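You operate a simulated robot arm through the tools that you are given. There is no shell and no other tool.

The job below is to be done with a simulated robot arm. You get a single attempt, and the scene is never put back.

JOB
Grease the white seal's middle, load it and the yellow spring into the clamped valve, close the lube tin.
Fine: Use the dauber and stand it back in its dish; the spring stands on the seal. The jig clamps end locked. A coat counts when it lies all over at full strength: go over it till it gets no stronger.

It is judged by the outcome, as a careful person would: the job done as asked, and still so three seconds after it is handed in. It fails if anything else is knocked over, pushed out of place, dropped, spilled or broken. Lids that push on must go on centred and level and be pressed home; caps that screw on are set level and turned clockwise until they are tight.

ROBOT AND FRAMES
A 6-joint arm with a two-finger parallel gripper, fixed in place. Base frame: the origin is at the foot of the arm, x ahead of it, y to its left, z up; the work surface is at about z = 0. Units: mm, degrees, N and s.
With the tool pointing down near the work surface it reaches from about 140 to 580 mm from the base axis. Its first joint turns from -66.0 to 66.0 degrees. Payload 2.1 kg.
Tool frame: the origin (TCP) lies between the finger pads and is the grasp point; the fingertips stand 30 mm ahead of it; z points along the fingers, y is the line along which they close. The gripper opens to 94 mm. The fingers are 28 mm wide and 10 mm thick; the gripper's body (50 by 96 mm) begins 55 mm behind the TCP.
Orientation is that of the tool frame in the base frame, as a unit quaternion [w, x, y, z]. With the fingers straight down and closing along the base's y, the tool's x points along the base's -x, its y along +y and its z along -z.

CONTROLS
- The arm moves only by the tool play_rows. Its argument "motion" is a list of rows, each a list of 7 numbers: the shift along the tool's x, y, z in units of 150 mm (1.0 is 150 mm), then the turn, a rotation vector about the tool's x, y, z in units of 180 degrees (1.0 is 180 degrees), then the finger opening in m, from 0 to 0.094. In form: [[tx, ty, tz, rx, ry, rz, grip], ...]. A call has 1 to 20 rows; each row is the pose to reach, as a shift and turn from the pose commanded when the call began, along the tool's axes at that moment. A call with a number of a shift or a turn outside -1 to 1 is refused whole. Rows are played at 5 a second. More than 50 mm and 8.6 degrees between two rows, or a gripper value outside its range, and nothing of the call is played. Where a pose cannot be reached the arm comes as near as it can. A force on the tool above 90 N (or 10 N above the force at the start of the call, whichever is more), or a blocked arm, ends the call early, and 0.2 s more pass. Each finger travels about 72 mm/s and halts on what it meets, pressing with about 32 N; the grip force reading is that of the motor and also rises with nothing between the fingers. The clock runs only during rows and for 0.2 s after the last one: add rows that repeat a pose to give the fingers time. It gives the time, the measured TCP pose, the force on the tool (base axes), the opening and the grip force at its end, in the units of the frame above (readings bear some noise), with the torque about the TCP (base axes, N m) and any sound that the robot's microphone picked up.
- Cameras (640 x 400 px; columns grow to the right, rows downward): "scene" is fixed at [35.3, -363.4, 476.6]; the picture's right is [0.90, -0.44, 0.00], its down [-0.28, -0.58, -0.77] and it looks along [0.34, 0.69, -0.64] (base axes); focal length 214 px, centre (320, 200). "wrist" rides on the gripper at [76, 14, -102] in the tool frame; the picture's right is [-0.18, 0.98, 0.00], its down [-0.75, -0.14, -0.64] and it looks along [-0.63, -0.12, 0.77] (tool axes); focal length 243 px, centre (320, 200). There is no depth. A picture from a camera that has moved, and an enlarged one, comes with that camera's place and axes in the base frame and with its lens.
- snapshot(camera): a new picture of that camera. The clock stands still meanwhile.
- close_up(camera, box): a new picture of the part [left, top, right, bottom] of that camera's present view, enlarged. The clock stands still meanwhile.
- finish_job(): hands the job in; it is judged then, once.

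Places have to be worked out from the pictures, the camera data and where the tool is seen. Open the gripper and draw the arm clear of the work before you hand the job in, unless the task says otherwise.

The tools are called after ">>>" by a JSON object that holds its "op" and its "data". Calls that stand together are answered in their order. play_rows: Moves the arm, as the interface text tells. Its arguments: {"type":"object","properties":{"motion":{"type":"array","items":{"type":"array","items":{"type":"number"}}}},"required":["motion"]} The other tools are called the same way: snapshot (camera) takes a picture; close_up (camera, box) takes an enlarged picture of a part of a camera's view; finish_job () hands the job in.

At the start:

```text
time_s: 0.0
tool_pos: [288.0, -85.4, 372.5]
tcp_rot: [0.0, 0.0, 1.0, 0.0]
wrist_force: [-0.2, 0.2, 0.2]
wrist_torque: [0.03, 0.0, 0.0]
finger_gap: 94.1
grasp_force: 0.0
```

scene: 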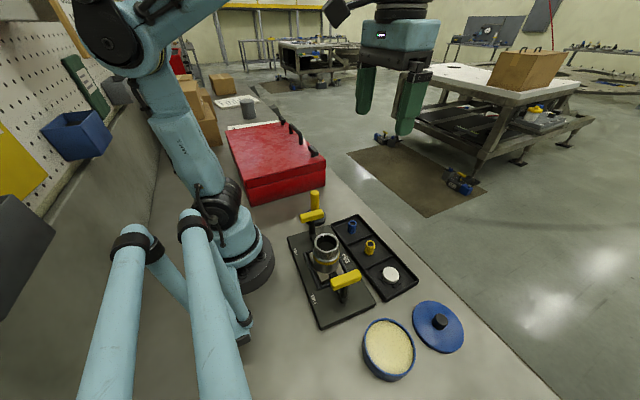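
wrist: 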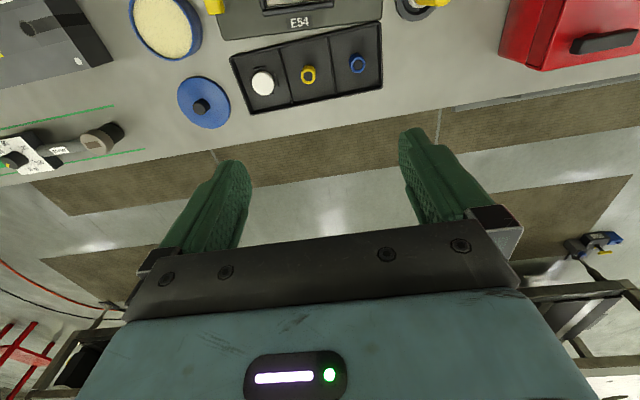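

I begin by looking closer at the work area in both cameras before I move anything.

>>> {"op": "close_up", "data": {"camera": "scene", "box": [270, 180, 480, 390]}}

>>> {"op": "close_up", "data": {"camera": "wrist", "box": [120, 0, 480, 150]}}

>>> {"op": "close_up", "data": {"camera": "scene", "box": [280, 180, 440, 330]}}

```text
1.90 times, centred on (375, 285) of scene
camera zoom: at [35.3, -363.4, 476.6], right [0.9, -0.44, 0.0], down [-0.28, -0.58, -0.77], along [0.34, 0.69, -0.64], focal length 408 px, centre (215, 38)
```

zoom: 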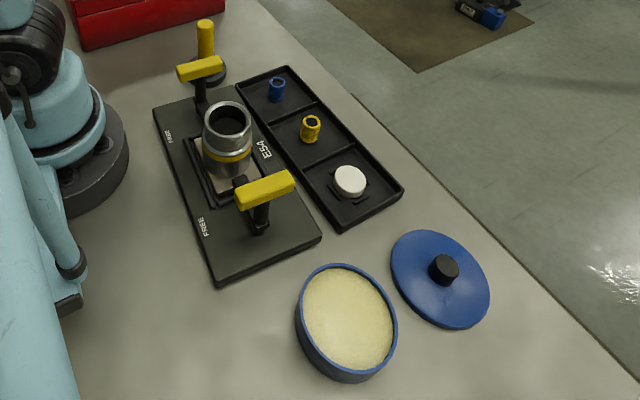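

```text
1.78 times, centred on (300, 75) of wrist
camera zoom: at [211.7, -69.0, 475.4], right [0.18, 0.98, 0.0], down [0.75, -0.14, 0.64], along [0.63, -0.12, -0.77], focal length 431 px, centre (356, 422)
```

zoom: 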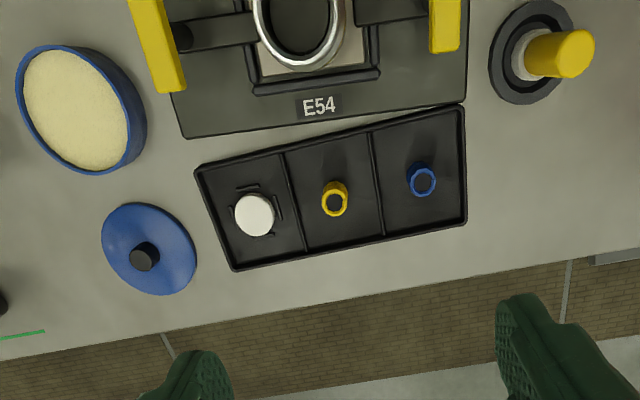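

```text
2.67 times, centred on (360, 255) of scene
camera zoom: at [35.3, -363.4, 476.6], right [0.9, -0.44, 0.0], down [-0.28, -0.58, -0.77], along [0.34, 0.69, -0.64], focal length 572 px, centre (213, 53)
```

zoom: 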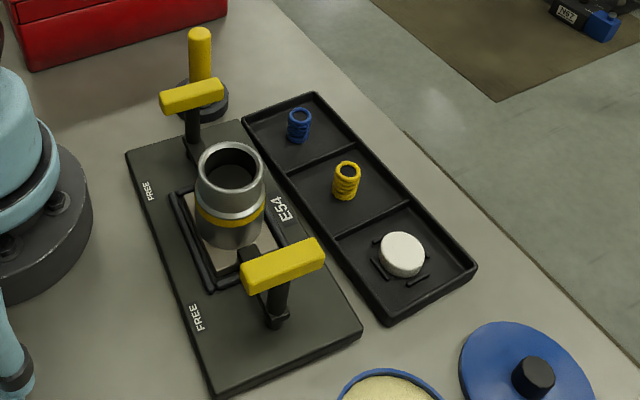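

The seal looks to be near (308,-190), the yellow spring near (305,-105) and the valve near (185,-100). I move the hand back toward the base at height to get the wrist camera over the jig.

>>> {"op": "play_rows", "data": {"motion": [[0.12, -0.02, 0, 0, 0, 0, 0.094], [0.24, -0.03, 0, 0, 0, 0, 0.094], [0.36, -0.05, 0, 0, 0, 0, 0.094], [0.48, -0.07, 0, 0, 0, 0, 0.094], [0.6, -0.08, 0, 0, 0, 0, 0.094], [0.72, -0.1, 0, 0, 0, 0, 0.094], [0.72, -0.1, 0, 0, 0, 0, 0.094]]}}

>>> {"op": "snapshot", "data": {"camera": "wrist"}}

>>> {"op": "snapshot", "data": {"camera": "scene"}}

```text
time_s: 1.6
tool_pos: [180.9, -100.1, 369.2]
tcp_rot: [0.0, 0.0, 1.0, 0.0]
wrist_force: [-0.1, -0.5, -0.5]
wrist_torque: [0.01, 0.03, -0.02]
finger_gap: 94.2
grasp_force: 0.0
```

```text
taken
camera wrist: at [104.1, -84.0, 472.9], right [0.18, 0.98, 0.0], down [0.75, -0.14, 0.64], along [0.63, -0.12, -0.77], focal length 243 px, centre (320, 200)
```

wrist: 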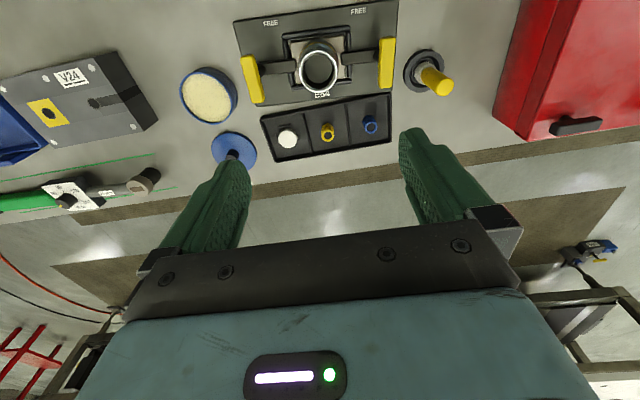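

```text
taken
```

scene: 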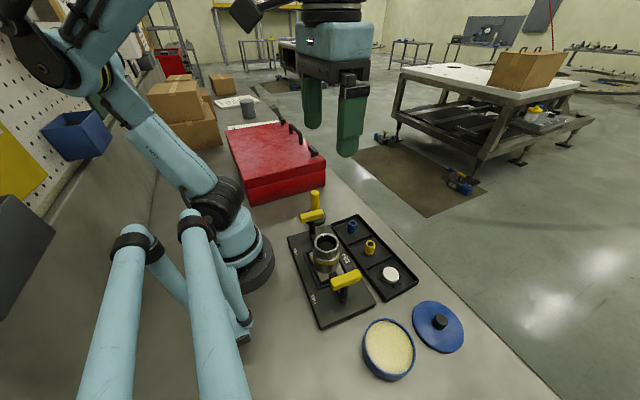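

The wrist camera now sees the whole jig; I enlarge it.

>>> {"op": "close_up", "data": {"camera": "wrist", "box": [160, 0, 480, 200]}}

>>> {"op": "close_up", "data": {"camera": "wrist", "box": [225, 0, 415, 119]}}

>>> {"op": "close_up", "data": {"camera": "wrist", "box": [255, 85, 405, 165]}}

>>> {"op": "close_up", "data": {"camera": "scene", "box": [280, 185, 376, 245]}}

>>> {"op": "close_up", "data": {"camera": "scene", "box": [284, 225, 396, 325]}}

>>> {"op": "close_up", "data": {"camera": "scene", "box": [340, 250, 470, 390]}}

```text
2.00 times, centred on (320, 100) of wrist
camera zoom: at [104.1, -84.0, 472.9], right [0.18, 0.98, 0.0], down [0.75, -0.14, 0.64], along [0.63, -0.12, -0.77], focal length 485 px, centre (320, 400)
```

zoom: 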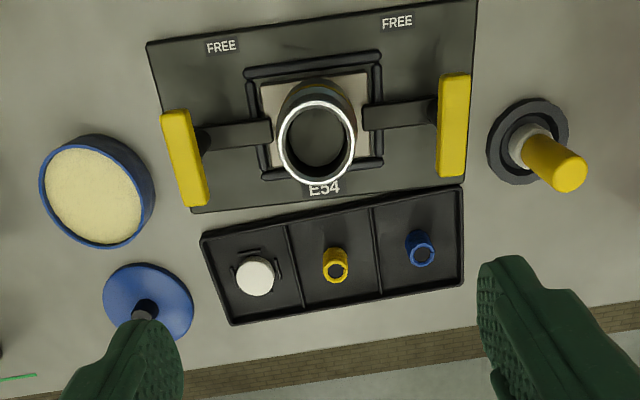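

```text
3.36 times, centred on (320, 60) of wrist
camera zoom: at [104.1, -84.0, 472.9], right [0.18, 0.98, 0.0], down [0.75, -0.14, 0.64], along [0.63, -0.12, -0.77], focal length 816 px, centre (320, 672)
```

zoom: 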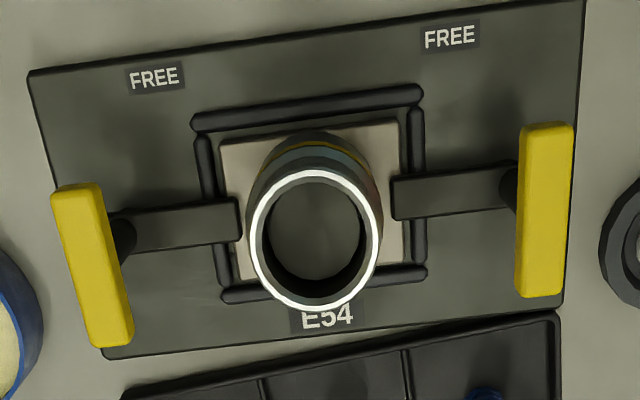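

```text
4.27 times, centred on (330, 125) of wrist
camera zoom: at [104.1, -84.0, 472.9], right [0.18, 0.98, 0.0], down [0.75, -0.14, 0.64], along [0.63, -0.12, -0.77], focal length 1035 px, centre (277, 520)
```

zoom: 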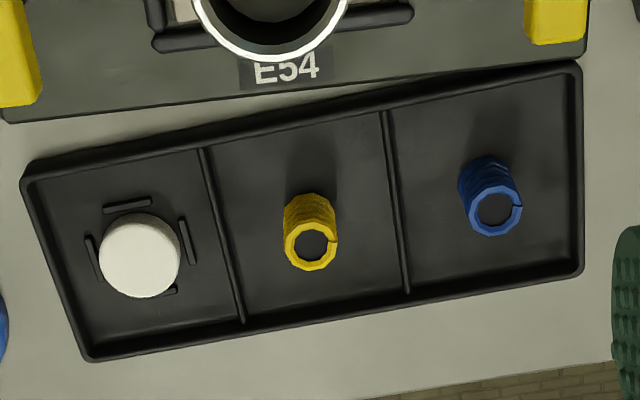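

```text
6.67 times, centred on (328, 215) of scene
camera zoom: at [35.3, -363.4, 476.6], right [0.9, -0.44, 0.0], down [-0.28, -0.58, -0.77], along [0.34, 0.69, -0.64], focal length 1430 px, centre (267, 100)
```

zoom: 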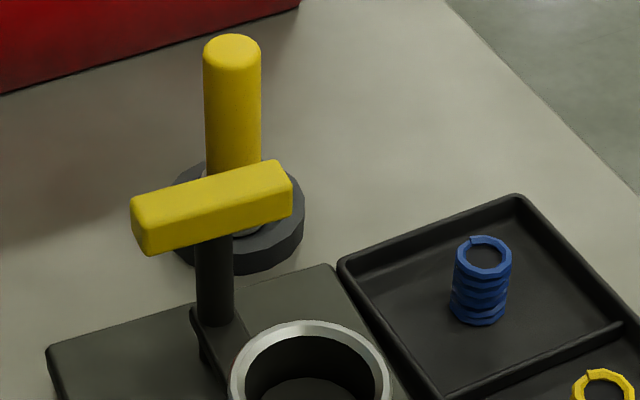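

```text
4.00 times, centred on (340, 275) of scene
camera zoom: at [35.3, -363.4, 476.6], right [0.9, -0.44, 0.0], down [-0.28, -0.58, -0.77], along [0.34, 0.69, -0.64], focal length 858 px, centre (240, -100)
```

zoom: 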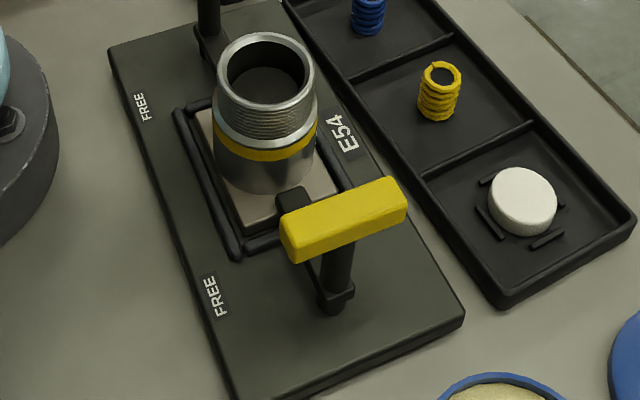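

```text
2.86 times, centred on (405, 320) of scene
camera zoom: at [35.3, -363.4, 476.6], right [0.9, -0.44, 0.0], down [-0.28, -0.58, -0.77], along [0.34, 0.69, -0.64], focal length 613 px, centre (77, -143)
```

zoom: 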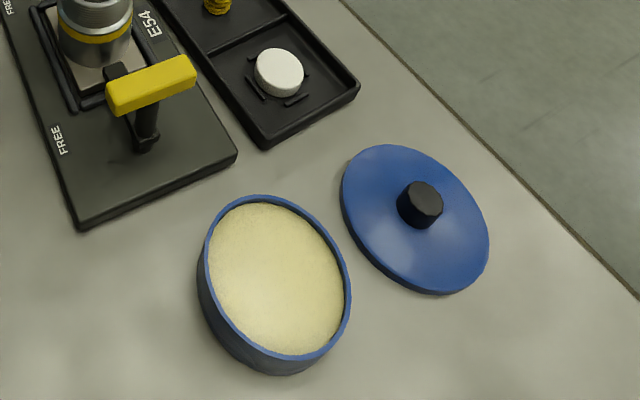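

The valve top rim is near (180,-100,z≈104), with a ~40 mm bore. I tilt the hand so the wrist camera looks straight down at the jig to judge the bore depth and layout.

>>> {"op": "play_rows", "data": {"motion": [[0.008, -0.015, 0.08, 0, 0.037, 0, 0.094], [0.016, -0.031, 0.17, 0, 0.074, 0, 0.094], [0.024, -0.047, 0.25, 0, 0.111, 0, 0.094], [0.032, -0.062, 0.34, 0, 0.148, 0, 0.094], [0.04, -0.078, 0.42, 0, 0.185, 0, 0.094], [0.047, -0.093, 0.507, 0, 0.222, 0, 0.094], [0.047, -0.093, 0.507, 0, 0.222, 0, 0.094]]}}

>>> {"op": "snapshot", "data": {"camera": "wrist"}}

>>> {"op": "snapshot", "data": {"camera": "scene"}}

```text
time_s: 3.2
tool_pos: [170.5, -120.6, 314.1]
tcp_rot: [-0.243, -0.001, 0.97, -0.005]
wrist_force: [-0.6, 0.1, 0.4]
wrist_torque: [0.0, 0.04, -0.01]
finger_gap: 93.9
grasp_force: 0.0
out of reach, approached as far as the arm can: row 5, 6, 7
```

```text
taken
camera wrist: at [152.1, -104.4, 440.5], right [0.16, 0.98, -0.1], down [0.97, -0.13, 0.21], along [0.2, -0.13, -0.97], focal length 243 px, centre (320, 200)
```

wrist: 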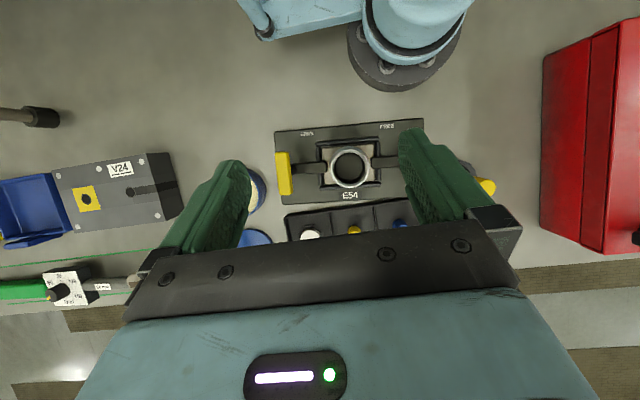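

```text
taken
```

scene: 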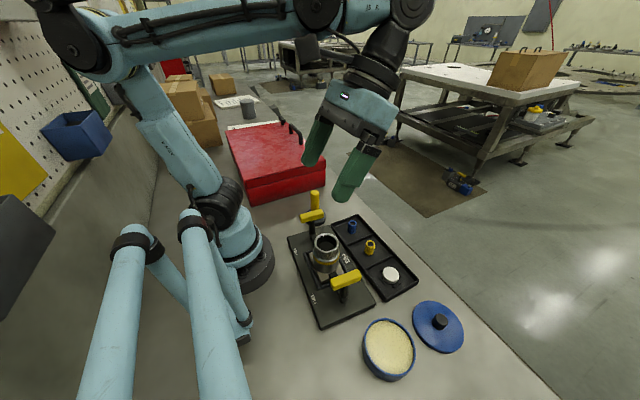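

The view is now almost straight down; I enlarge the valve bore, seal and dauber dish.

>>> {"op": "close_up", "data": {"camera": "wrist", "box": [270, 110, 430, 210]}}

>>> {"op": "close_up", "data": {"camera": "wrist", "box": [318, 140, 382, 195]}}

>>> {"op": "close_up", "data": {"camera": "scene", "box": [375, 255, 411, 295]}}

>>> {"op": "close_up", "data": {"camera": "scene", "box": [306, 225, 350, 280]}}

```text
4.00 times, centred on (350, 160) of wrist
camera zoom: at [152.1, -104.4, 440.5], right [0.16, 0.98, -0.1], down [0.97, -0.13, 0.21], along [0.2, -0.13, -0.97], focal length 970 px, centre (200, 360)
```

zoom: 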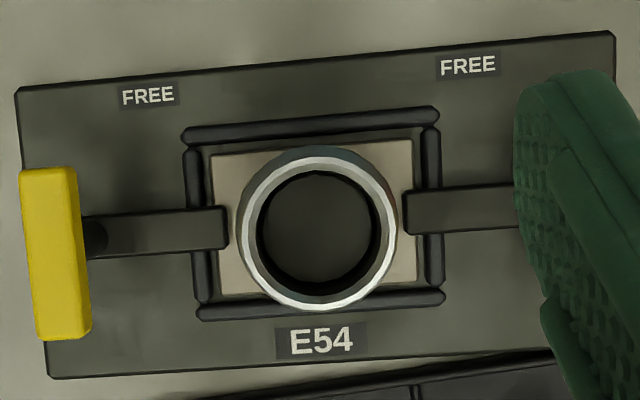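

```text
7.27 times, centred on (350, 168) of wrist
camera zoom: at [152.1, -104.4, 440.5], right [0.16, 0.98, -0.1], down [0.97, -0.13, 0.21], along [0.2, -0.13, -0.97], focal length 1764 px, centre (102, 436)
```

zoom: 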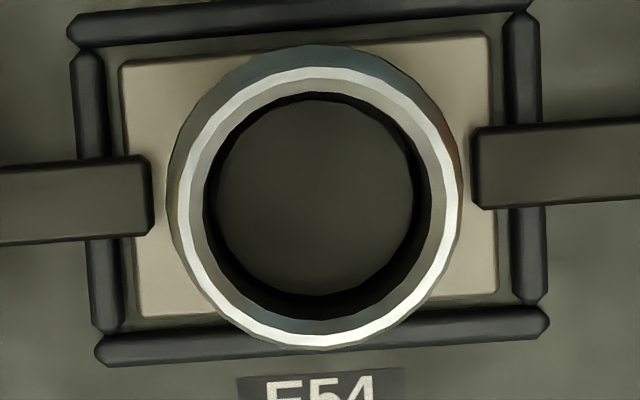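

```text
10.00 times, centred on (393, 275) of scene
camera zoom: at [35.3, -363.4, 476.6], right [0.9, -0.44, 0.0], down [-0.28, -0.58, -0.77], along [0.34, 0.69, -0.64], focal length 2145 px, centre (-410, -550)
```

zoom: 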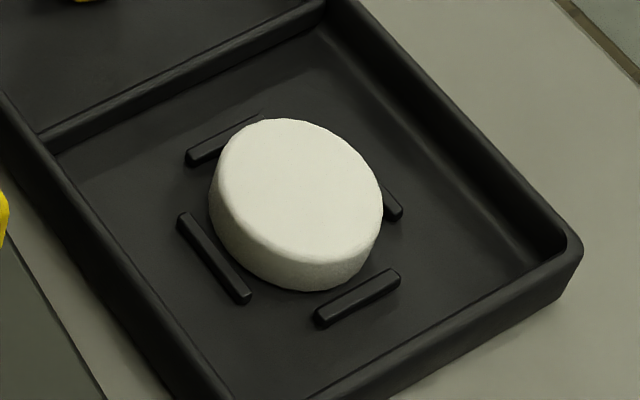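

```text
7.27 times, centred on (328, 252) of scene
camera zoom: at [35.3, -363.4, 476.6], right [0.9, -0.44, 0.0], down [-0.28, -0.58, -0.77], along [0.34, 0.69, -0.64], focal length 1560 px, centre (262, -182)
```

zoom: 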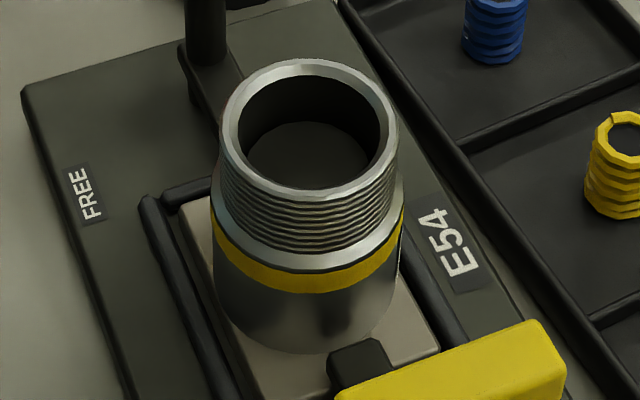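

The bore is about 44 mm wide and about 18 mm deep, and both clamp arms point onto the valve base (locked). The tilt went out of reach, so I now turn the hand back upright and check where it ends up.

>>> {"op": "play_rows", "data": {"motion": [[0, 0, -0.05, 0, -0.035, 0, 0.094], [0, 0, -0.1, 0, -0.07, 0, 0.094], [0, 0, -0.15, 0, -0.105, 0, 0.094], [0, 0, -0.2, 0, -0.135, 0, 0.094], [0, 0, -0.2, 0, -0.156, 0, 0.094], [0, 0, -0.2, 0, -0.156, 0, 0.094]]}}

```text
time_s: 4.6
tool_pos: [185.0, -121.2, 342.2]
tcp_rot: [0.0, -0.003, 1.0, -0.005]
wrist_force: [-0.3, -0.2, -0.2]
wrist_torque: [0.04, 0.01, 0.02]
finger_gap: 93.9
grasp_force: 0.0
```

The commanded pose follows the actual one, so I can go on reliably from readings. Next I go toward the dauber near (232,76) at height and fix the tiny tilt.

>>> {"op": "play_rows", "data": {"motion": [[-0.05, 0.15, 0, -0.001, 0, 0.0005, 0.094], [-0.1, 0.31, 0, -0.002, 0, 0.001, 0.08], [-0.15, 0.47, 0, -0.0032, 0, 0.0019, 0.07], [-0.2, 0.62, 0, -0.0032, 0, 0.0019, 0.06], [-0.25, 0.78, 0.05, -0.0032, 0, 0.0019, 0.06], [-0.313, 0.933, 0.1, -0.0032, 0, 0.0019, 0.06], [-0.313, 0.933, 0.1, -0.0032, 0, 0.0019, 0.06]]}}

>>> {"op": "play_rows", "data": {"motion": [[0, 0.15, 0.15, 0, 0, 0, 0.06], [0, 0.3, 0.3, 0, 0, 0, 0.06], [0, 0.375, 0.45, 0, 0, 0, 0.06], [0, 0.375, 0.5, 0, 0, 0, 0.06], [0, 0.375, 0.5, 0, 0, 0, 0.06]]}}

>>> {"op": "snapshot", "data": {"camera": "wrist"}}

>>> {"op": "snapshot", "data": {"camera": "scene"}}

```text
time_s: 6.2
tool_pos: [232.9, 20.7, 322.5]
tcp_rot: [-0.001, 0.001, 1.0, 0.0]
wrist_force: [0.0, 0.0, -0.1]
wrist_torque: [0.05, -0.01, -0.01]
finger_gap: 59.8
grasp_force: 0.0
```

```text
time_s: 7.4
tool_pos: [234.0, 74.4, 250.1]
tcp_rot: [-0.001, 0.001, 1.0, 0.0]
wrist_force: [-0.8, 0.0, 0.2]
wrist_torque: [0.0, 0.0, 0.01]
finger_gap: 60.2
grasp_force: 0.0
```

```text
taken
camera wrist: at [156.9, 90.1, 353.5], right [0.18, 0.98, 0.0], down [0.75, -0.14, 0.64], along [0.63, -0.12, -0.77], focal length 243 px, centre (320, 200)
```

wrist: 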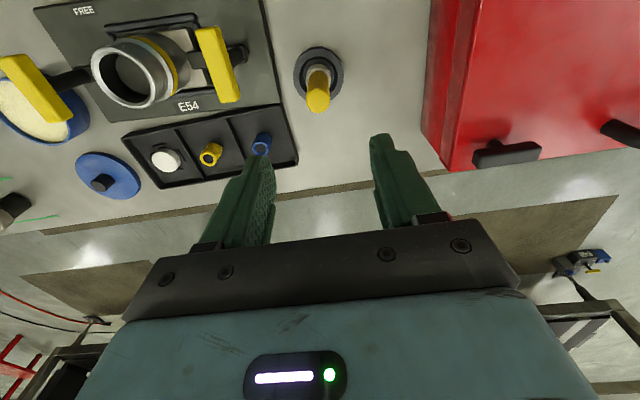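

```text
taken
```

scene: 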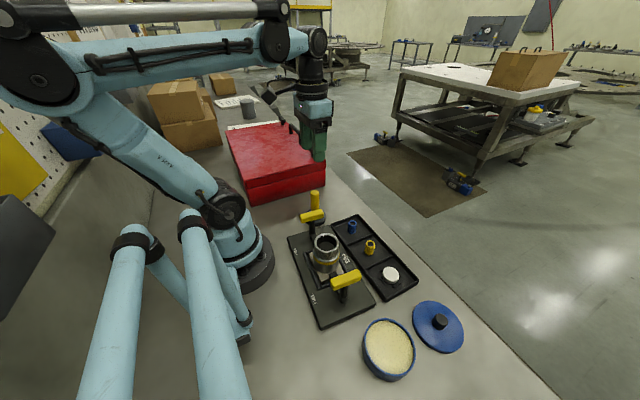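

I'm above the dauber now; I enlarge to measure its handle and dish.

>>> {"op": "close_up", "data": {"camera": "wrist", "box": [270, 30, 370, 130]}}

>>> {"op": "close_up", "data": {"camera": "scene", "box": [290, 180, 345, 235]}}

>>> {"op": "close_up", "data": {"camera": "wrist", "box": [200, 100, 440, 250]}}

```text
4.00 times, centred on (320, 80) of wrist
camera zoom: at [156.9, 90.1, 353.5], right [0.18, 0.98, 0.0], down [0.75, -0.14, 0.64], along [0.63, -0.12, -0.77], focal length 970 px, centre (320, 680)
```

zoom: 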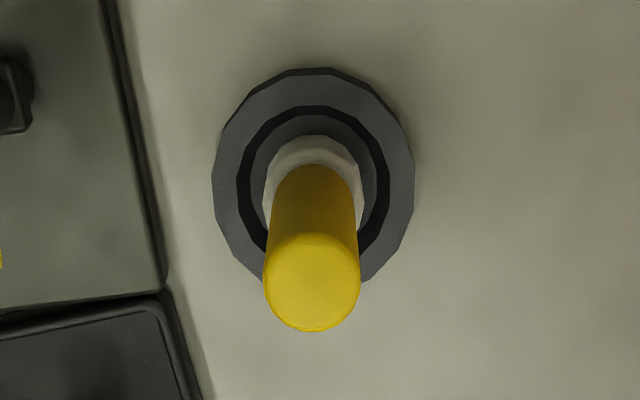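

```text
7.27 times, centred on (318, 208) of scene
camera zoom: at [35.3, -363.4, 476.6], right [0.9, -0.44, 0.0], down [-0.28, -0.58, -0.77], along [0.34, 0.69, -0.64], focal length 1560 px, centre (338, 146)
```

zoom: 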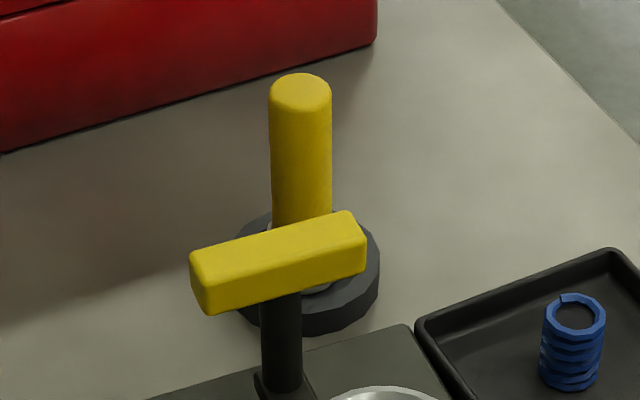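

```text
2.67 times, centred on (320, 175) of wrist
camera zoom: at [156.9, 90.1, 353.5], right [0.18, 0.98, 0.0], down [0.75, -0.14, 0.64], along [0.63, -0.12, -0.77], focal length 647 px, centre (320, 267)
```

zoom: 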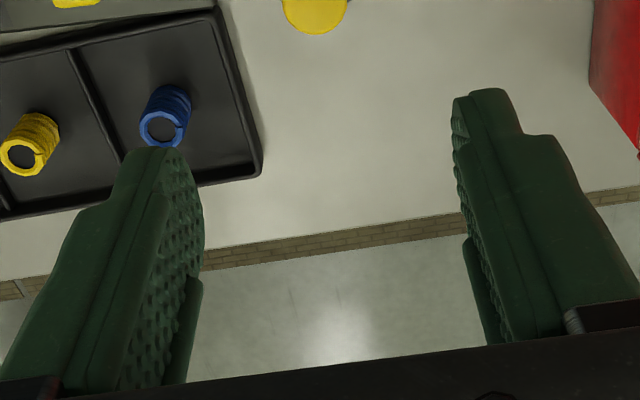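

The dauber's handle is ~24 mm wide, top z≈102, at about (234,74), right under the hand; its pale pad is ~32 mm. I descend in two stages with a look between.

>>> {"op": "play_rows", "data": {"motion": [[0, 0, 0.15, 0, 0, 0, 0.06], [0, 0, 0.3, 0, 0, 0, 0.06], [0, 0, 0.45, 0, 0, 0, 0.06], [0, 0, 0.6, 0, 0, 0, 0.06], [0, 0, 0.67, 0, 0, 0, 0.06], [0, 0, 0.67, 0, 0, 0, 0.06]]}}

>>> {"op": "snapshot", "data": {"camera": "wrist"}}

>>> {"op": "close_up", "data": {"camera": "scene", "box": [270, 130, 370, 230]}}

```text
time_s: 8.8
tool_pos: [232.1, 71.7, 149.9]
tcp_rot: [-0.001, 0.0, 1.0, 0.0]
wrist_force: [0.4, 0.1, 0.0]
wrist_torque: [-0.02, -0.01, -0.01]
finger_gap: 60.1
grasp_force: 0.1
```

```text
taken
camera wrist: at [155.7, 89.0, 252.1], right [0.18, 0.98, 0.0], down [0.75, -0.14, 0.64], along [0.63, -0.12, -0.77], focal length 243 px, centre (320, 200)
```

wrist: 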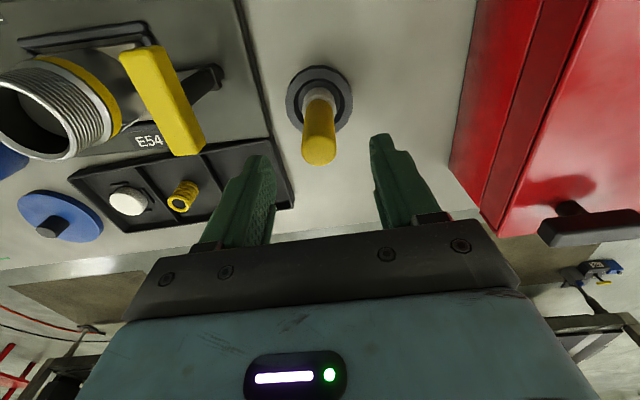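

```text
4.00 times, centred on (320, 180) of scene
camera zoom: at [35.3, -363.4, 476.6], right [0.9, -0.44, 0.0], down [-0.28, -0.58, -0.77], along [0.34, 0.69, -0.64], focal length 858 px, centre (320, 280)
```

zoom: 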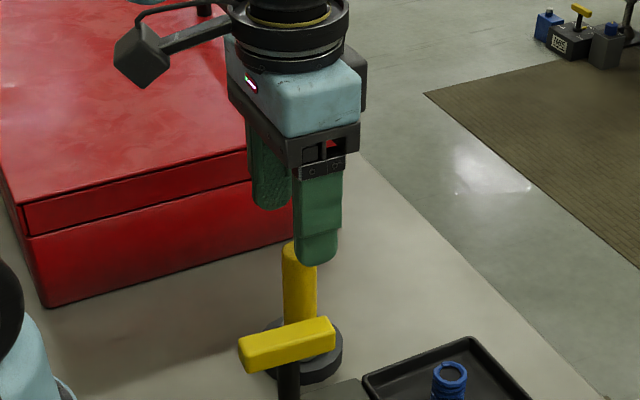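

The handle lies between the fingers, well centred. I lower to z≈82 and close on it.

>>> {"op": "play_rows", "data": {"motion": [[0, 0.003, 0.1, 0, 0, 0, 0.06], [0, 0.006, 0.2, 0, 0, 0, 0.06], [0, 0.01, 0.3, 0, 0, 0, 0.06], [0, 0.01, 0.38, 0, 0, 0, 0.06], [0, 0.01, 0.45, 0, 0, 0, 0.06], [0, 0.01, 0.45, 0, 0, 0, 0.06]]}}

>>> {"op": "snapshot", "data": {"camera": "wrist"}}

>>> {"op": "close_up", "data": {"camera": "scene", "box": [270, 150, 370, 250]}}

```text
time_s: 10.2
tool_pos: [231.8, 76.5, 83.2]
tcp_rot: [-0.001, 0.0, 1.0, 0.0]
wrist_force: [-0.1, 0.2, 0.3]
wrist_torque: [0.01, -0.03, 0.02]
finger_gap: 60.0
grasp_force: 0.0
```

```text
taken
camera wrist: at [155.6, 91.5, 186.4], right [0.18, 0.98, 0.0], down [0.75, -0.14, 0.64], along [0.63, -0.12, -0.77], focal length 243 px, centre (320, 200)
```

wrist: 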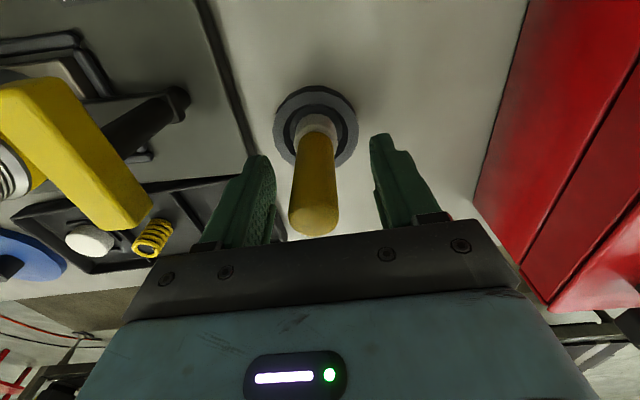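

```text
4.00 times, centred on (320, 200) of scene
camera zoom: at [35.3, -363.4, 476.6], right [0.9, -0.44, 0.0], down [-0.28, -0.58, -0.77], along [0.34, 0.69, -0.64], focal length 858 px, centre (320, 200)
```

zoom: 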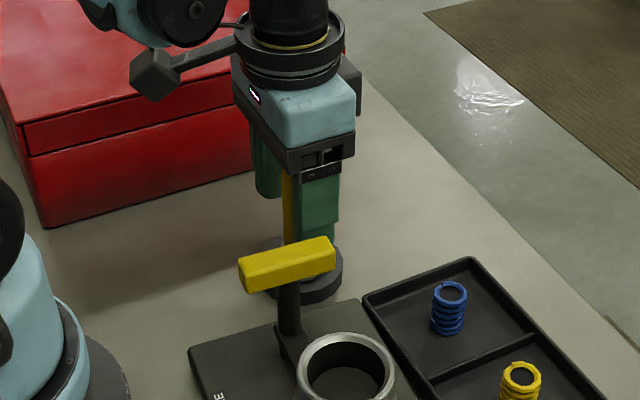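

The handle is about 2 mm to the right side of the finger midpoint; I correct that and close on it.

>>> {"op": "play_rows", "data": {"motion": [[0, -0.014, 0, 0, 0, 0, 0.06], [0, -0.014, 0, 0, 0, 0, 0.045], [0, -0.014, 0, 0, 0, 0, 0.035], [0, -0.014, 0, 0, 0, 0, 0.028], [0, -0.014, 0, 0, 0, 0, 0.02], [0, -0.014, 0, 0, 0, 0, 0.015], [0, -0.014, 0, 0, 0, 0, 0.015]]}}

>>> {"op": "snapshot", "data": {"camera": "wrist"}}

>>> {"op": "close_up", "data": {"camera": "scene", "box": [290, 180, 345, 235]}}

```text
time_s: 11.8
tool_pos: [233.0, 75.6, 84.2]
tcp_rot: [0.0, 0.0, 1.0, 0.0]
wrist_force: [0.2, -0.2, 0.4]
wrist_torque: [-0.03, 0.01, -0.02]
finger_gap: 23.7
grasp_force: 32.2
```

```text
taken
camera wrist: at [155.6, 90.4, 186.3], right [0.18, 0.98, 0.0], down [0.75, -0.14, 0.64], along [0.63, -0.12, -0.77], focal length 243 px, centre (320, 200)
```

wrist: 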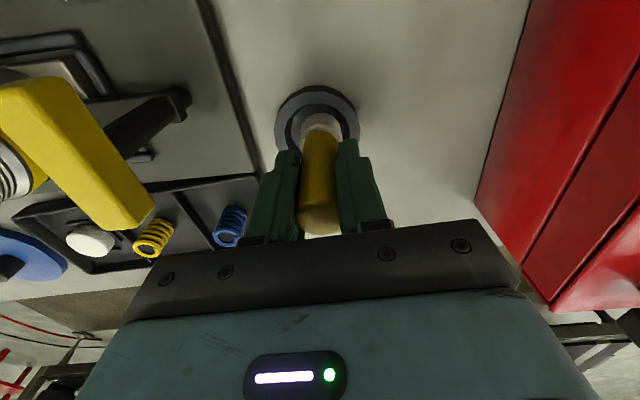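

```text
7.27 times, centred on (318, 208) of scene
camera zoom: at [35.3, -363.4, 476.6], right [0.9, -0.44, 0.0], down [-0.28, -0.58, -0.77], along [0.34, 0.69, -0.64], focal length 1560 px, centre (338, 146)
```

zoom: 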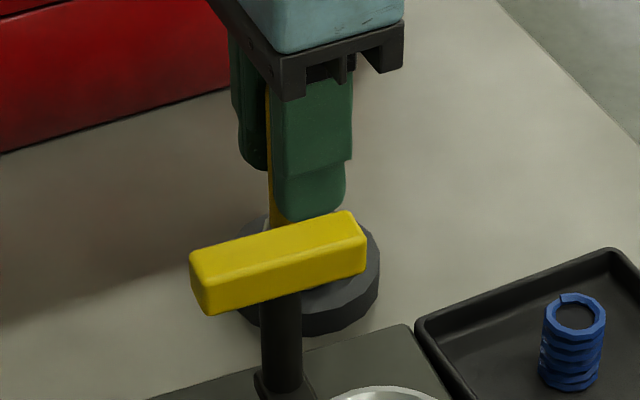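

The dauber is held (gap 23.7, 32 N). I lift it straight up well above the clamp handles.

>>> {"op": "play_rows", "data": {"motion": [[0, 0, -0.05, 0, 0, 0, 0.015], [0, 0, -0.15, 0, 0, 0, 0.015], [0, 0, -0.3, 0, 0, 0, 0.015], [0, 0, -0.5, 0, 0, 0, 0.015], [0, 0, -0.7, 0, 0, 0, 0.015], [0, 0, -0.9, 0, 0, 0, 0.015], [0, 0, -1.0, 0, 0, 0, 0.015], [0, 0, -1.0, 0, 0, 0, 0.015]]}}

>>> {"op": "snapshot", "data": {"camera": "wrist"}}

>>> {"op": "close_up", "data": {"camera": "scene", "box": [280, 110, 360, 250]}}

```text
time_s: 13.6
tool_pos: [232.0, 77.3, 231.5]
tcp_rot: [-0.001, 0.0, 1.0, 0.0]
wrist_force: [0.1, 0.5, -0.9]
wrist_torque: [0.02, -0.01, 0.01]
finger_gap: 23.5
grasp_force: 32.2
```

```text
taken
camera wrist: at [154.5, 91.9, 334.3], right [0.18, 0.98, 0.0], down [0.75, -0.14, 0.64], along [0.63, -0.12, -0.77], focal length 243 px, centre (320, 200)
```

wrist: 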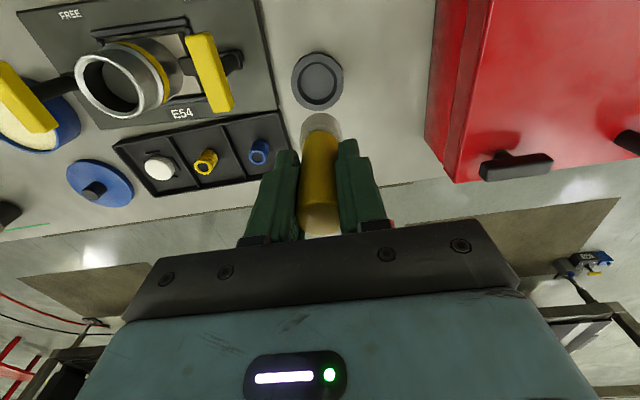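

```text
2.86 times, centred on (320, 180) of scene
camera zoom: at [35.3, -363.4, 476.6], right [0.9, -0.44, 0.0], down [-0.28, -0.58, -0.77], along [0.34, 0.69, -0.64], focal length 613 px, centre (320, 257)
```

zoom: 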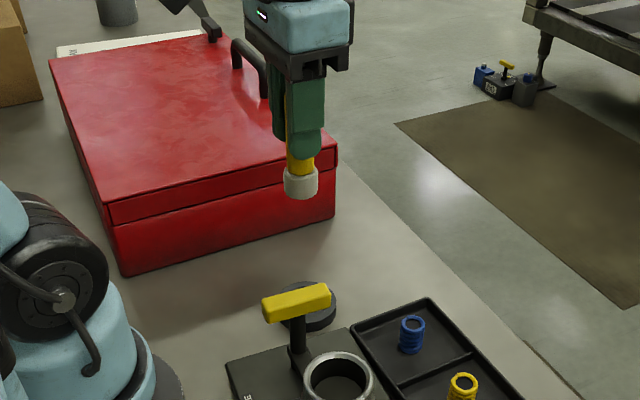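

The dauber came out clean and its bottom is about 79.5 mm below the TCP. I carry it at height across toward the tin near (202,-306).

>>> {"op": "play_rows", "data": {"motion": [[0.01, -0.17, 0, 0, 0, 0, 0.015], [0.03, -0.34, 0, 0, 0, 0, 0.015], [0.04, -0.51, 0, 0, 0, 0, 0.015], [0.055, -0.68, 0, 0, 0, 0, 0.015], [0.067, -0.845, 0, 0, 0, 0, 0.015], [0.067, -0.845, 0, 0, 0, 0, 0.015]]}}

>>> {"op": "play_rows", "data": {"motion": [[0.01, -0.17, 0, 0, 0, 0, 0.015], [0.03, -0.34, 0, 0, 0, 0, 0.015], [0.04, -0.51, 0, 0, 0, 0, 0.015], [0.055, -0.68, 0, 0, 0, 0, 0.015], [0.067, -0.845, 0, 0, 0, 0, 0.015], [0.067, -0.845, 0, 0, 0, 0, 0.015]]}}

>>> {"op": "play_rows", "data": {"motion": [[0.01, -0.17, 0, 0, 0, 0, 0.015], [0.03, -0.34, 0, 0, 0, 0, 0.015], [0.04, -0.51, 0, 0, 0, 0, 0.015], [0.055, -0.68, 0, 0, 0, 0, 0.015], [0.067, -0.845, 0, 0, 0, 0, 0.015], [0.067, -0.845, 0, 0, 0, 0, 0.015]]}}

>>> {"op": "snapshot", "data": {"camera": "wrist"}}

>>> {"op": "snapshot", "data": {"camera": "scene"}}

```text
time_s: 15.0
tool_pos: [219.1, -52.8, 231.4]
tcp_rot: [0.0, 0.0, 1.0, -0.001]
wrist_force: [0.2, 0.2, -0.7]
wrist_torque: [0.0, 0.03, 0.01]
finger_gap: 23.7
grasp_force: 32.4
```

```text
time_s: 16.4
tool_pos: [212.7, -180.2, 232.5]
tcp_rot: [-0.001, 0.0, 1.0, 0.0]
wrist_force: [0.4, 0.3, 0.2]
wrist_torque: [0.01, -0.03, -0.01]
finger_gap: 23.6
grasp_force: 32.4
```

```text
time_s: 17.8
tool_pos: [200.8, -303.1, 232.5]
tcp_rot: [-0.001, 0.0, 1.0, 0.0]
wrist_force: [-1.1, 0.5, -0.5]
wrist_torque: [-0.01, 0.0, 0.01]
finger_gap: 23.5
grasp_force: 31.3
```

```text
taken
camera wrist: at [124.7, -288.5, 334.6], right [0.18, 0.98, 0.0], down [0.75, -0.14, 0.64], along [0.63, -0.12, -0.77], focal length 243 px, centre (320, 200)
```

wrist: 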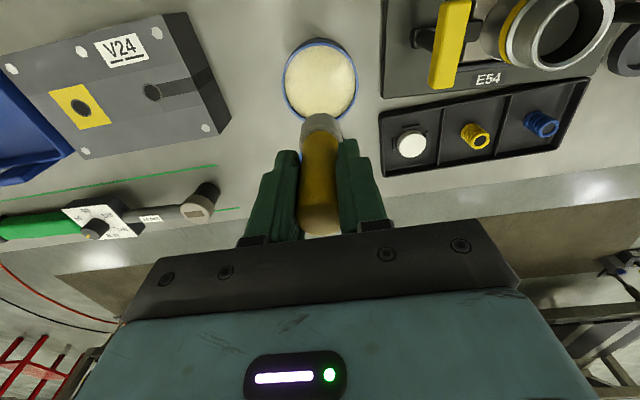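

```text
taken
```

scene: 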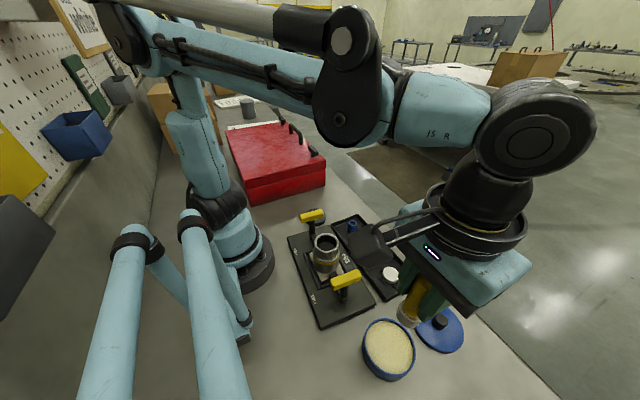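

I'm above the tin; I zoom in on it to refine its centre and the surface height.

>>> {"op": "close_up", "data": {"camera": "wrist", "box": [260, 20, 400, 140]}}

>>> {"op": "close_up", "data": {"camera": "scene", "box": [340, 270, 480, 390]}}

```text
3.33 times, centred on (330, 80) of wrist
camera zoom: at [124.7, -288.5, 334.6], right [0.18, 0.98, 0.0], down [0.75, -0.14, 0.64], along [0.63, -0.12, -0.77], focal length 809 px, centre (287, 600)
```

zoom: 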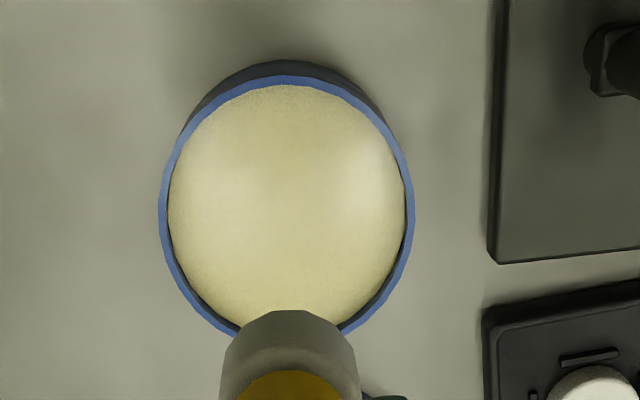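

```text
3.33 times, centred on (410, 330) of scene
camera zoom: at [35.3, -363.4, 476.6], right [0.9, -0.44, 0.0], down [-0.28, -0.58, -0.77], along [0.34, 0.69, -0.64], focal length 715 px, centre (20, -233)
```

zoom: 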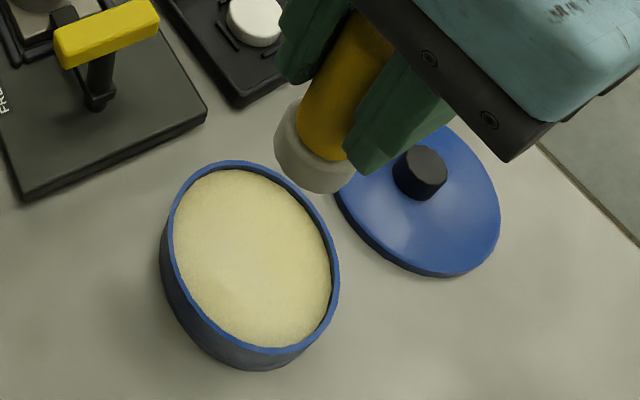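

The tin rim is ~89 mm wide, centred about (200.5,-304.5), grease a few mm below the rim (~z 28). I lower the dauber until its pad is ~12 mm above the grease and check.

>>> {"op": "play_rows", "data": {"motion": [[0.005, 0.004, 0.15, 0, 0, 0, 0.015], [0.009, 0.008, 0.3, 0, 0, 0, 0.015], [0.009, 0.008, 0.45, 0, 0, 0, 0.015], [0.009, 0.008, 0.6, 0, 0, 0, 0.015], [0.009, 0.008, 0.7, 0, 0, 0, 0.015], [0.009, 0.008, 0.76, 0, 0, 0, 0.015], [0.009, 0.008, 0.76, 0, 0, 0, 0.015]]}}

>>> {"op": "snapshot", "data": {"camera": "wrist"}}

>>> {"op": "close_up", "data": {"camera": "scene", "box": [330, 270, 470, 390]}}

```text
time_s: 19.4
tool_pos: [199.6, -304.5, 117.6]
tcp_rot: [-0.002, -0.001, 1.0, -0.001]
wrist_force: [0.2, 0.3, -0.2]
wrist_torque: [-0.02, 0.0, 0.01]
finger_gap: 23.7
grasp_force: 32.2
```

```text
taken
camera wrist: at [124.0, -289.0, 220.8], right [0.18, 0.98, 0.0], down [0.75, -0.14, 0.64], along [0.63, -0.12, -0.77], focal length 243 px, centre (320, 200)
```

wrist: 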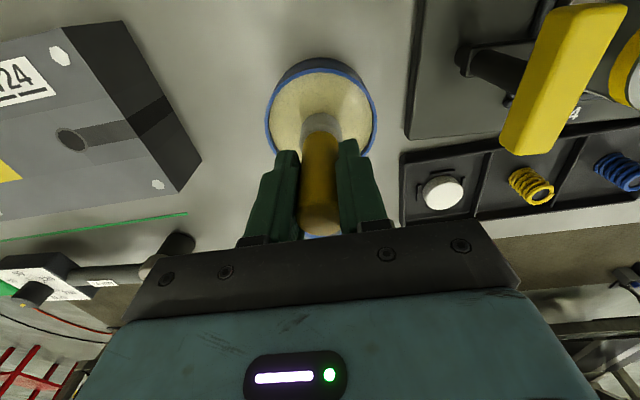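

```text
3.33 times, centred on (400, 330) of scene
camera zoom: at [35.3, -363.4, 476.6], right [0.9, -0.44, 0.0], down [-0.28, -0.58, -0.77], along [0.34, 0.69, -0.64], focal length 715 px, centre (53, -233)
```

zoom: 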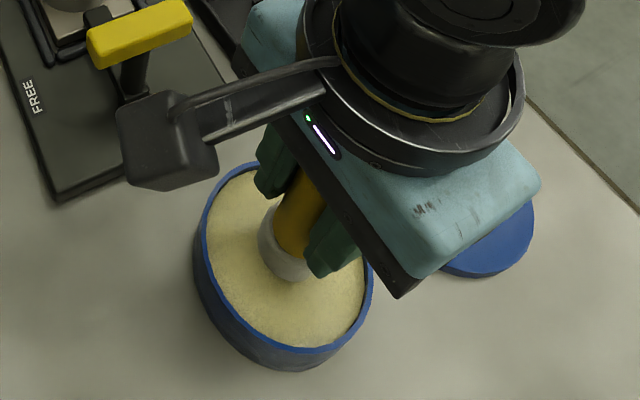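

The pad hovers roughly at the tin's centre. I lower in small steps and watch the force.

>>> {"op": "play_rows", "data": {"motion": [[0, 0, 0.02, 0, 0, 0, 0.015], [0, 0, 0.04, 0, 0, 0, 0.015], [0, 0, 0.04, 0, 0, 0, 0.015]]}}

>>> {"op": "close_up", "data": {"camera": "scene", "box": [365, 310, 435, 370]}}

>>> {"op": "close_up", "data": {"camera": "wrist", "box": [250, 50, 390, 150]}}

```text
time_s: 20.2
tool_pos: [198.5, -305.4, 111.7]
tcp_rot: [-0.001, 0.0, 1.0, 0.0]
wrist_force: [1.1, -0.8, -1.6]
wrist_torque: [0.0, -0.01, 0.01]
finger_gap: 23.8
grasp_force: 31.6
```

```text
6.67 times, centred on (400, 340) of scene
camera zoom: at [35.3, -363.4, 476.6], right [0.9, -0.44, 0.0], down [-0.28, -0.58, -0.77], along [0.34, 0.69, -0.64], focal length 1430 px, centre (-213, -733)
```

zoom: 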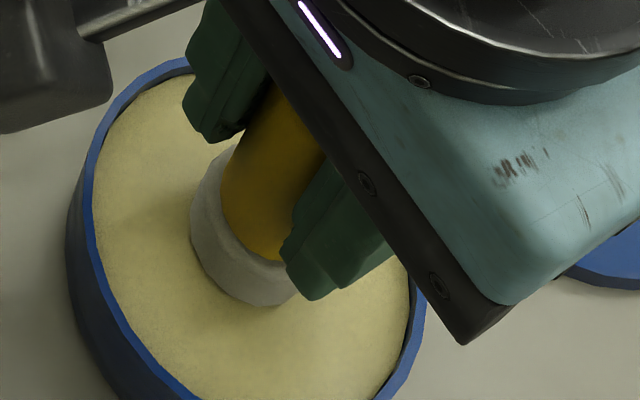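

```text
4.00 times, centred on (320, 100) of wrist
camera zoom: at [123.6, -289.2, 214.6], right [0.18, 0.98, 0.0], down [0.75, -0.14, 0.64], along [0.63, -0.12, -0.77], focal length 970 px, centre (320, 600)
```

zoom: 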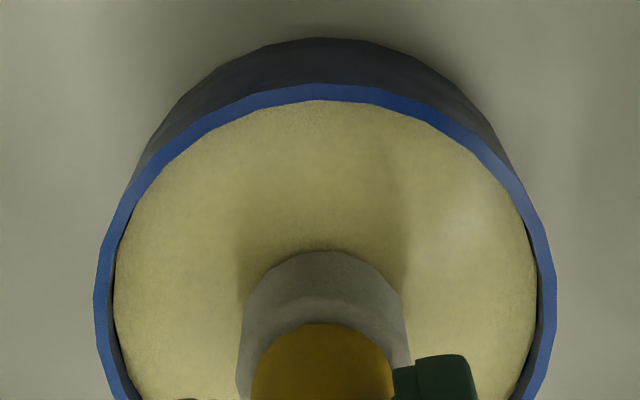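

Still a small gap under the pad and no clear contact force. I continue 3 mm down in fine steps.

>>> {"op": "play_rows", "data": {"motion": [[0, 0, 0.007, 0, 0, 0, 0.015], [0, 0, 0.014, 0, 0, 0, 0.015], [0, 0, 0.02, 0, 0, 0, 0.015], [0, 0, 0.02, 0, 0, 0, 0.015]]}}

>>> {"op": "close_up", "data": {"camera": "scene", "box": [365, 310, 435, 370]}}

```text
time_s: 21.2
tool_pos: [200.3, -304.4, 108.1]
tcp_rot: [0.001, 0.0, 1.0, -0.001]
wrist_force: [2.8, -2.0, 22.9]
wrist_torque: [-0.14, -0.16, 0.0]
finger_gap: 24.2
grasp_force: 31.8
```

```text
6.67 times, centred on (400, 340) of scene
camera zoom: at [35.3, -363.3, 476.7], right [0.9, -0.44, 0.0], down [-0.28, -0.58, -0.77], along [0.34, 0.69, -0.64], focal length 1430 px, centre (-213, -733)
```

zoom: 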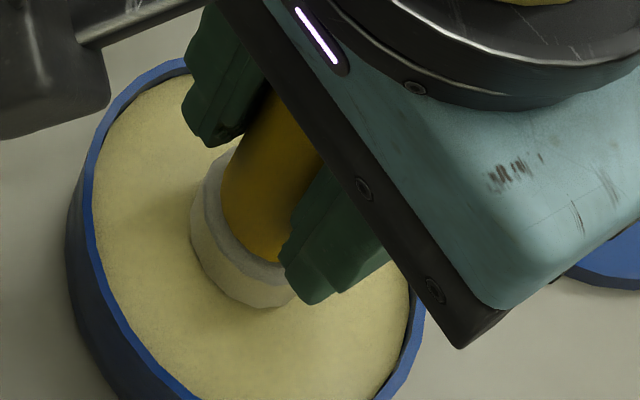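

Contact reached at 23 N and the pad's lower part took on the cream colour. I hold briefly, lift, and carry it over toward the seal near (307,-187).

>>> {"op": "play_rows", "data": {"motion": [[0, 0, 0, 0, 0, 0, 0.015], [0, 0, 0, 0, 0, 0, 0.015], [0, 0, -0.05, 0, 0, 0, 0.015], [0, 0, -0.15, 0, 0, 0, 0.015], [0, 0, -0.3, 0, 0, 0, 0.015], [0, 0, -0.45, 0, 0, 0, 0.015], [0, 0, -0.6, 0, 0, 0, 0.015], [-0.05, 0.1, -0.6, 0, 0, 0, 0.015], [-0.2, 0.25, -0.6, 0, 0, 0, 0.015], [-0.35, 0.4, -0.6, 0, 0, 0, 0.015], [-0.5, 0.55, -0.6, 0, 0, 0, 0.015], [-0.65, 0.7, -0.6, 0, 0, 0, 0.015], [-0.712, 0.782, -0.6, 0, 0, 0, 0.015], [-0.712, 0.782, -0.6, 0, 0, 0, 0.015]]}}

>>> {"op": "snapshot", "data": {"camera": "wrist"}}

>>> {"op": "close_up", "data": {"camera": "scene", "box": [340, 180, 480, 320]}}

```text
time_s: 24.2
tool_pos: [305.7, -189.1, 199.6]
tcp_rot: [0.0, 0.001, 1.0, 0.0]
wrist_force: [-0.7, 0.4, -1.7]
wrist_torque: [0.02, 0.0, -0.02]
finger_gap: 23.8
grasp_force: 31.8
```

```text
taken
camera wrist: at [229.5, -173.2, 302.4], right [0.18, 0.98, 0.0], down [0.75, -0.14, 0.64], along [0.63, -0.12, -0.77], focal length 243 px, centre (320, 200)
```

wrist: 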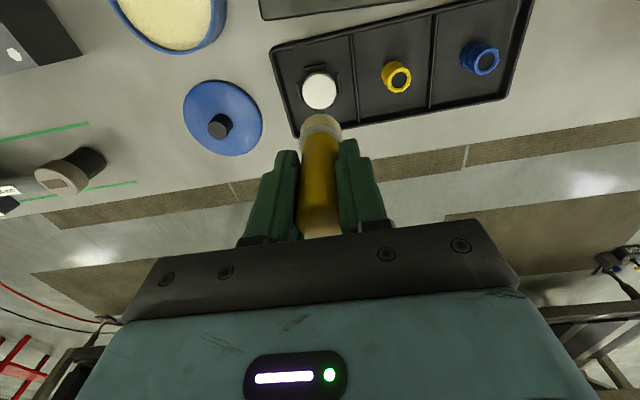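

```text
2.86 times, centred on (410, 250) of scene
camera zoom: at [35.3, -363.3, 476.6], right [0.9, -0.44, 0.0], down [-0.28, -0.58, -0.77], along [0.34, 0.69, -0.64], focal length 613 px, centre (63, 57)
```

zoom: 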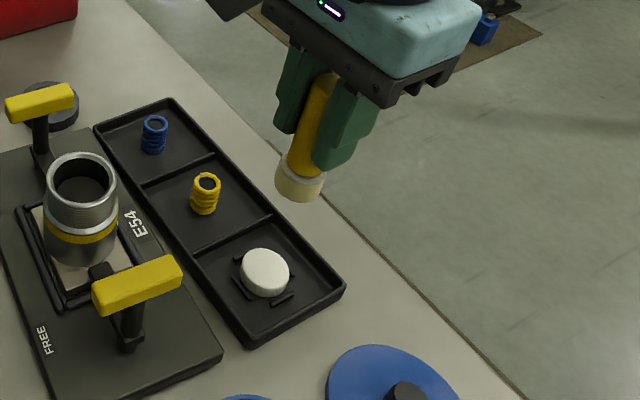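

The pad is loaded (cream at its bottom). I zoom in on the seal relative to the dauber.

>>> {"op": "close_up", "data": {"camera": "wrist", "box": [270, 50, 390, 150]}}

>>> {"op": "close_up", "data": {"camera": "scene", "box": [375, 255, 411, 295]}}

```text
4.00 times, centred on (330, 100) of wrist
camera zoom: at [229.5, -173.2, 302.4], right [0.18, 0.98, 0.0], down [0.75, -0.14, 0.64], along [0.63, -0.12, -0.77], focal length 970 px, centre (280, 600)
```

zoom: 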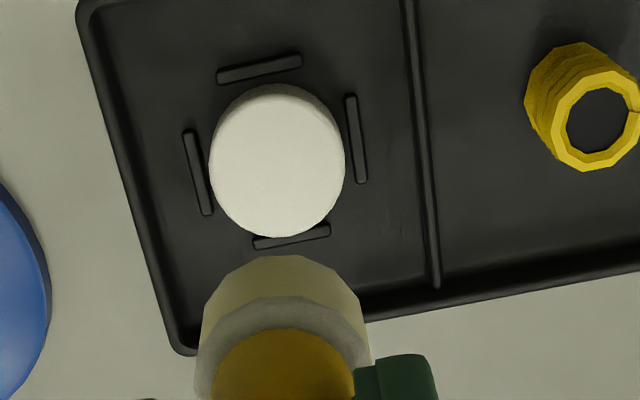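

```text
10.00 times, centred on (393, 275) of scene
camera zoom: at [35.3, -363.3, 476.6], right [0.9, -0.44, 0.0], down [-0.28, -0.58, -0.77], along [0.34, 0.69, -0.64], focal length 2145 px, centre (-410, -550)
```

zoom: 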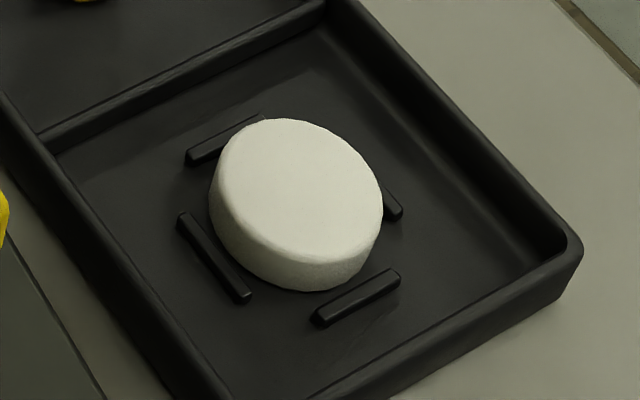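

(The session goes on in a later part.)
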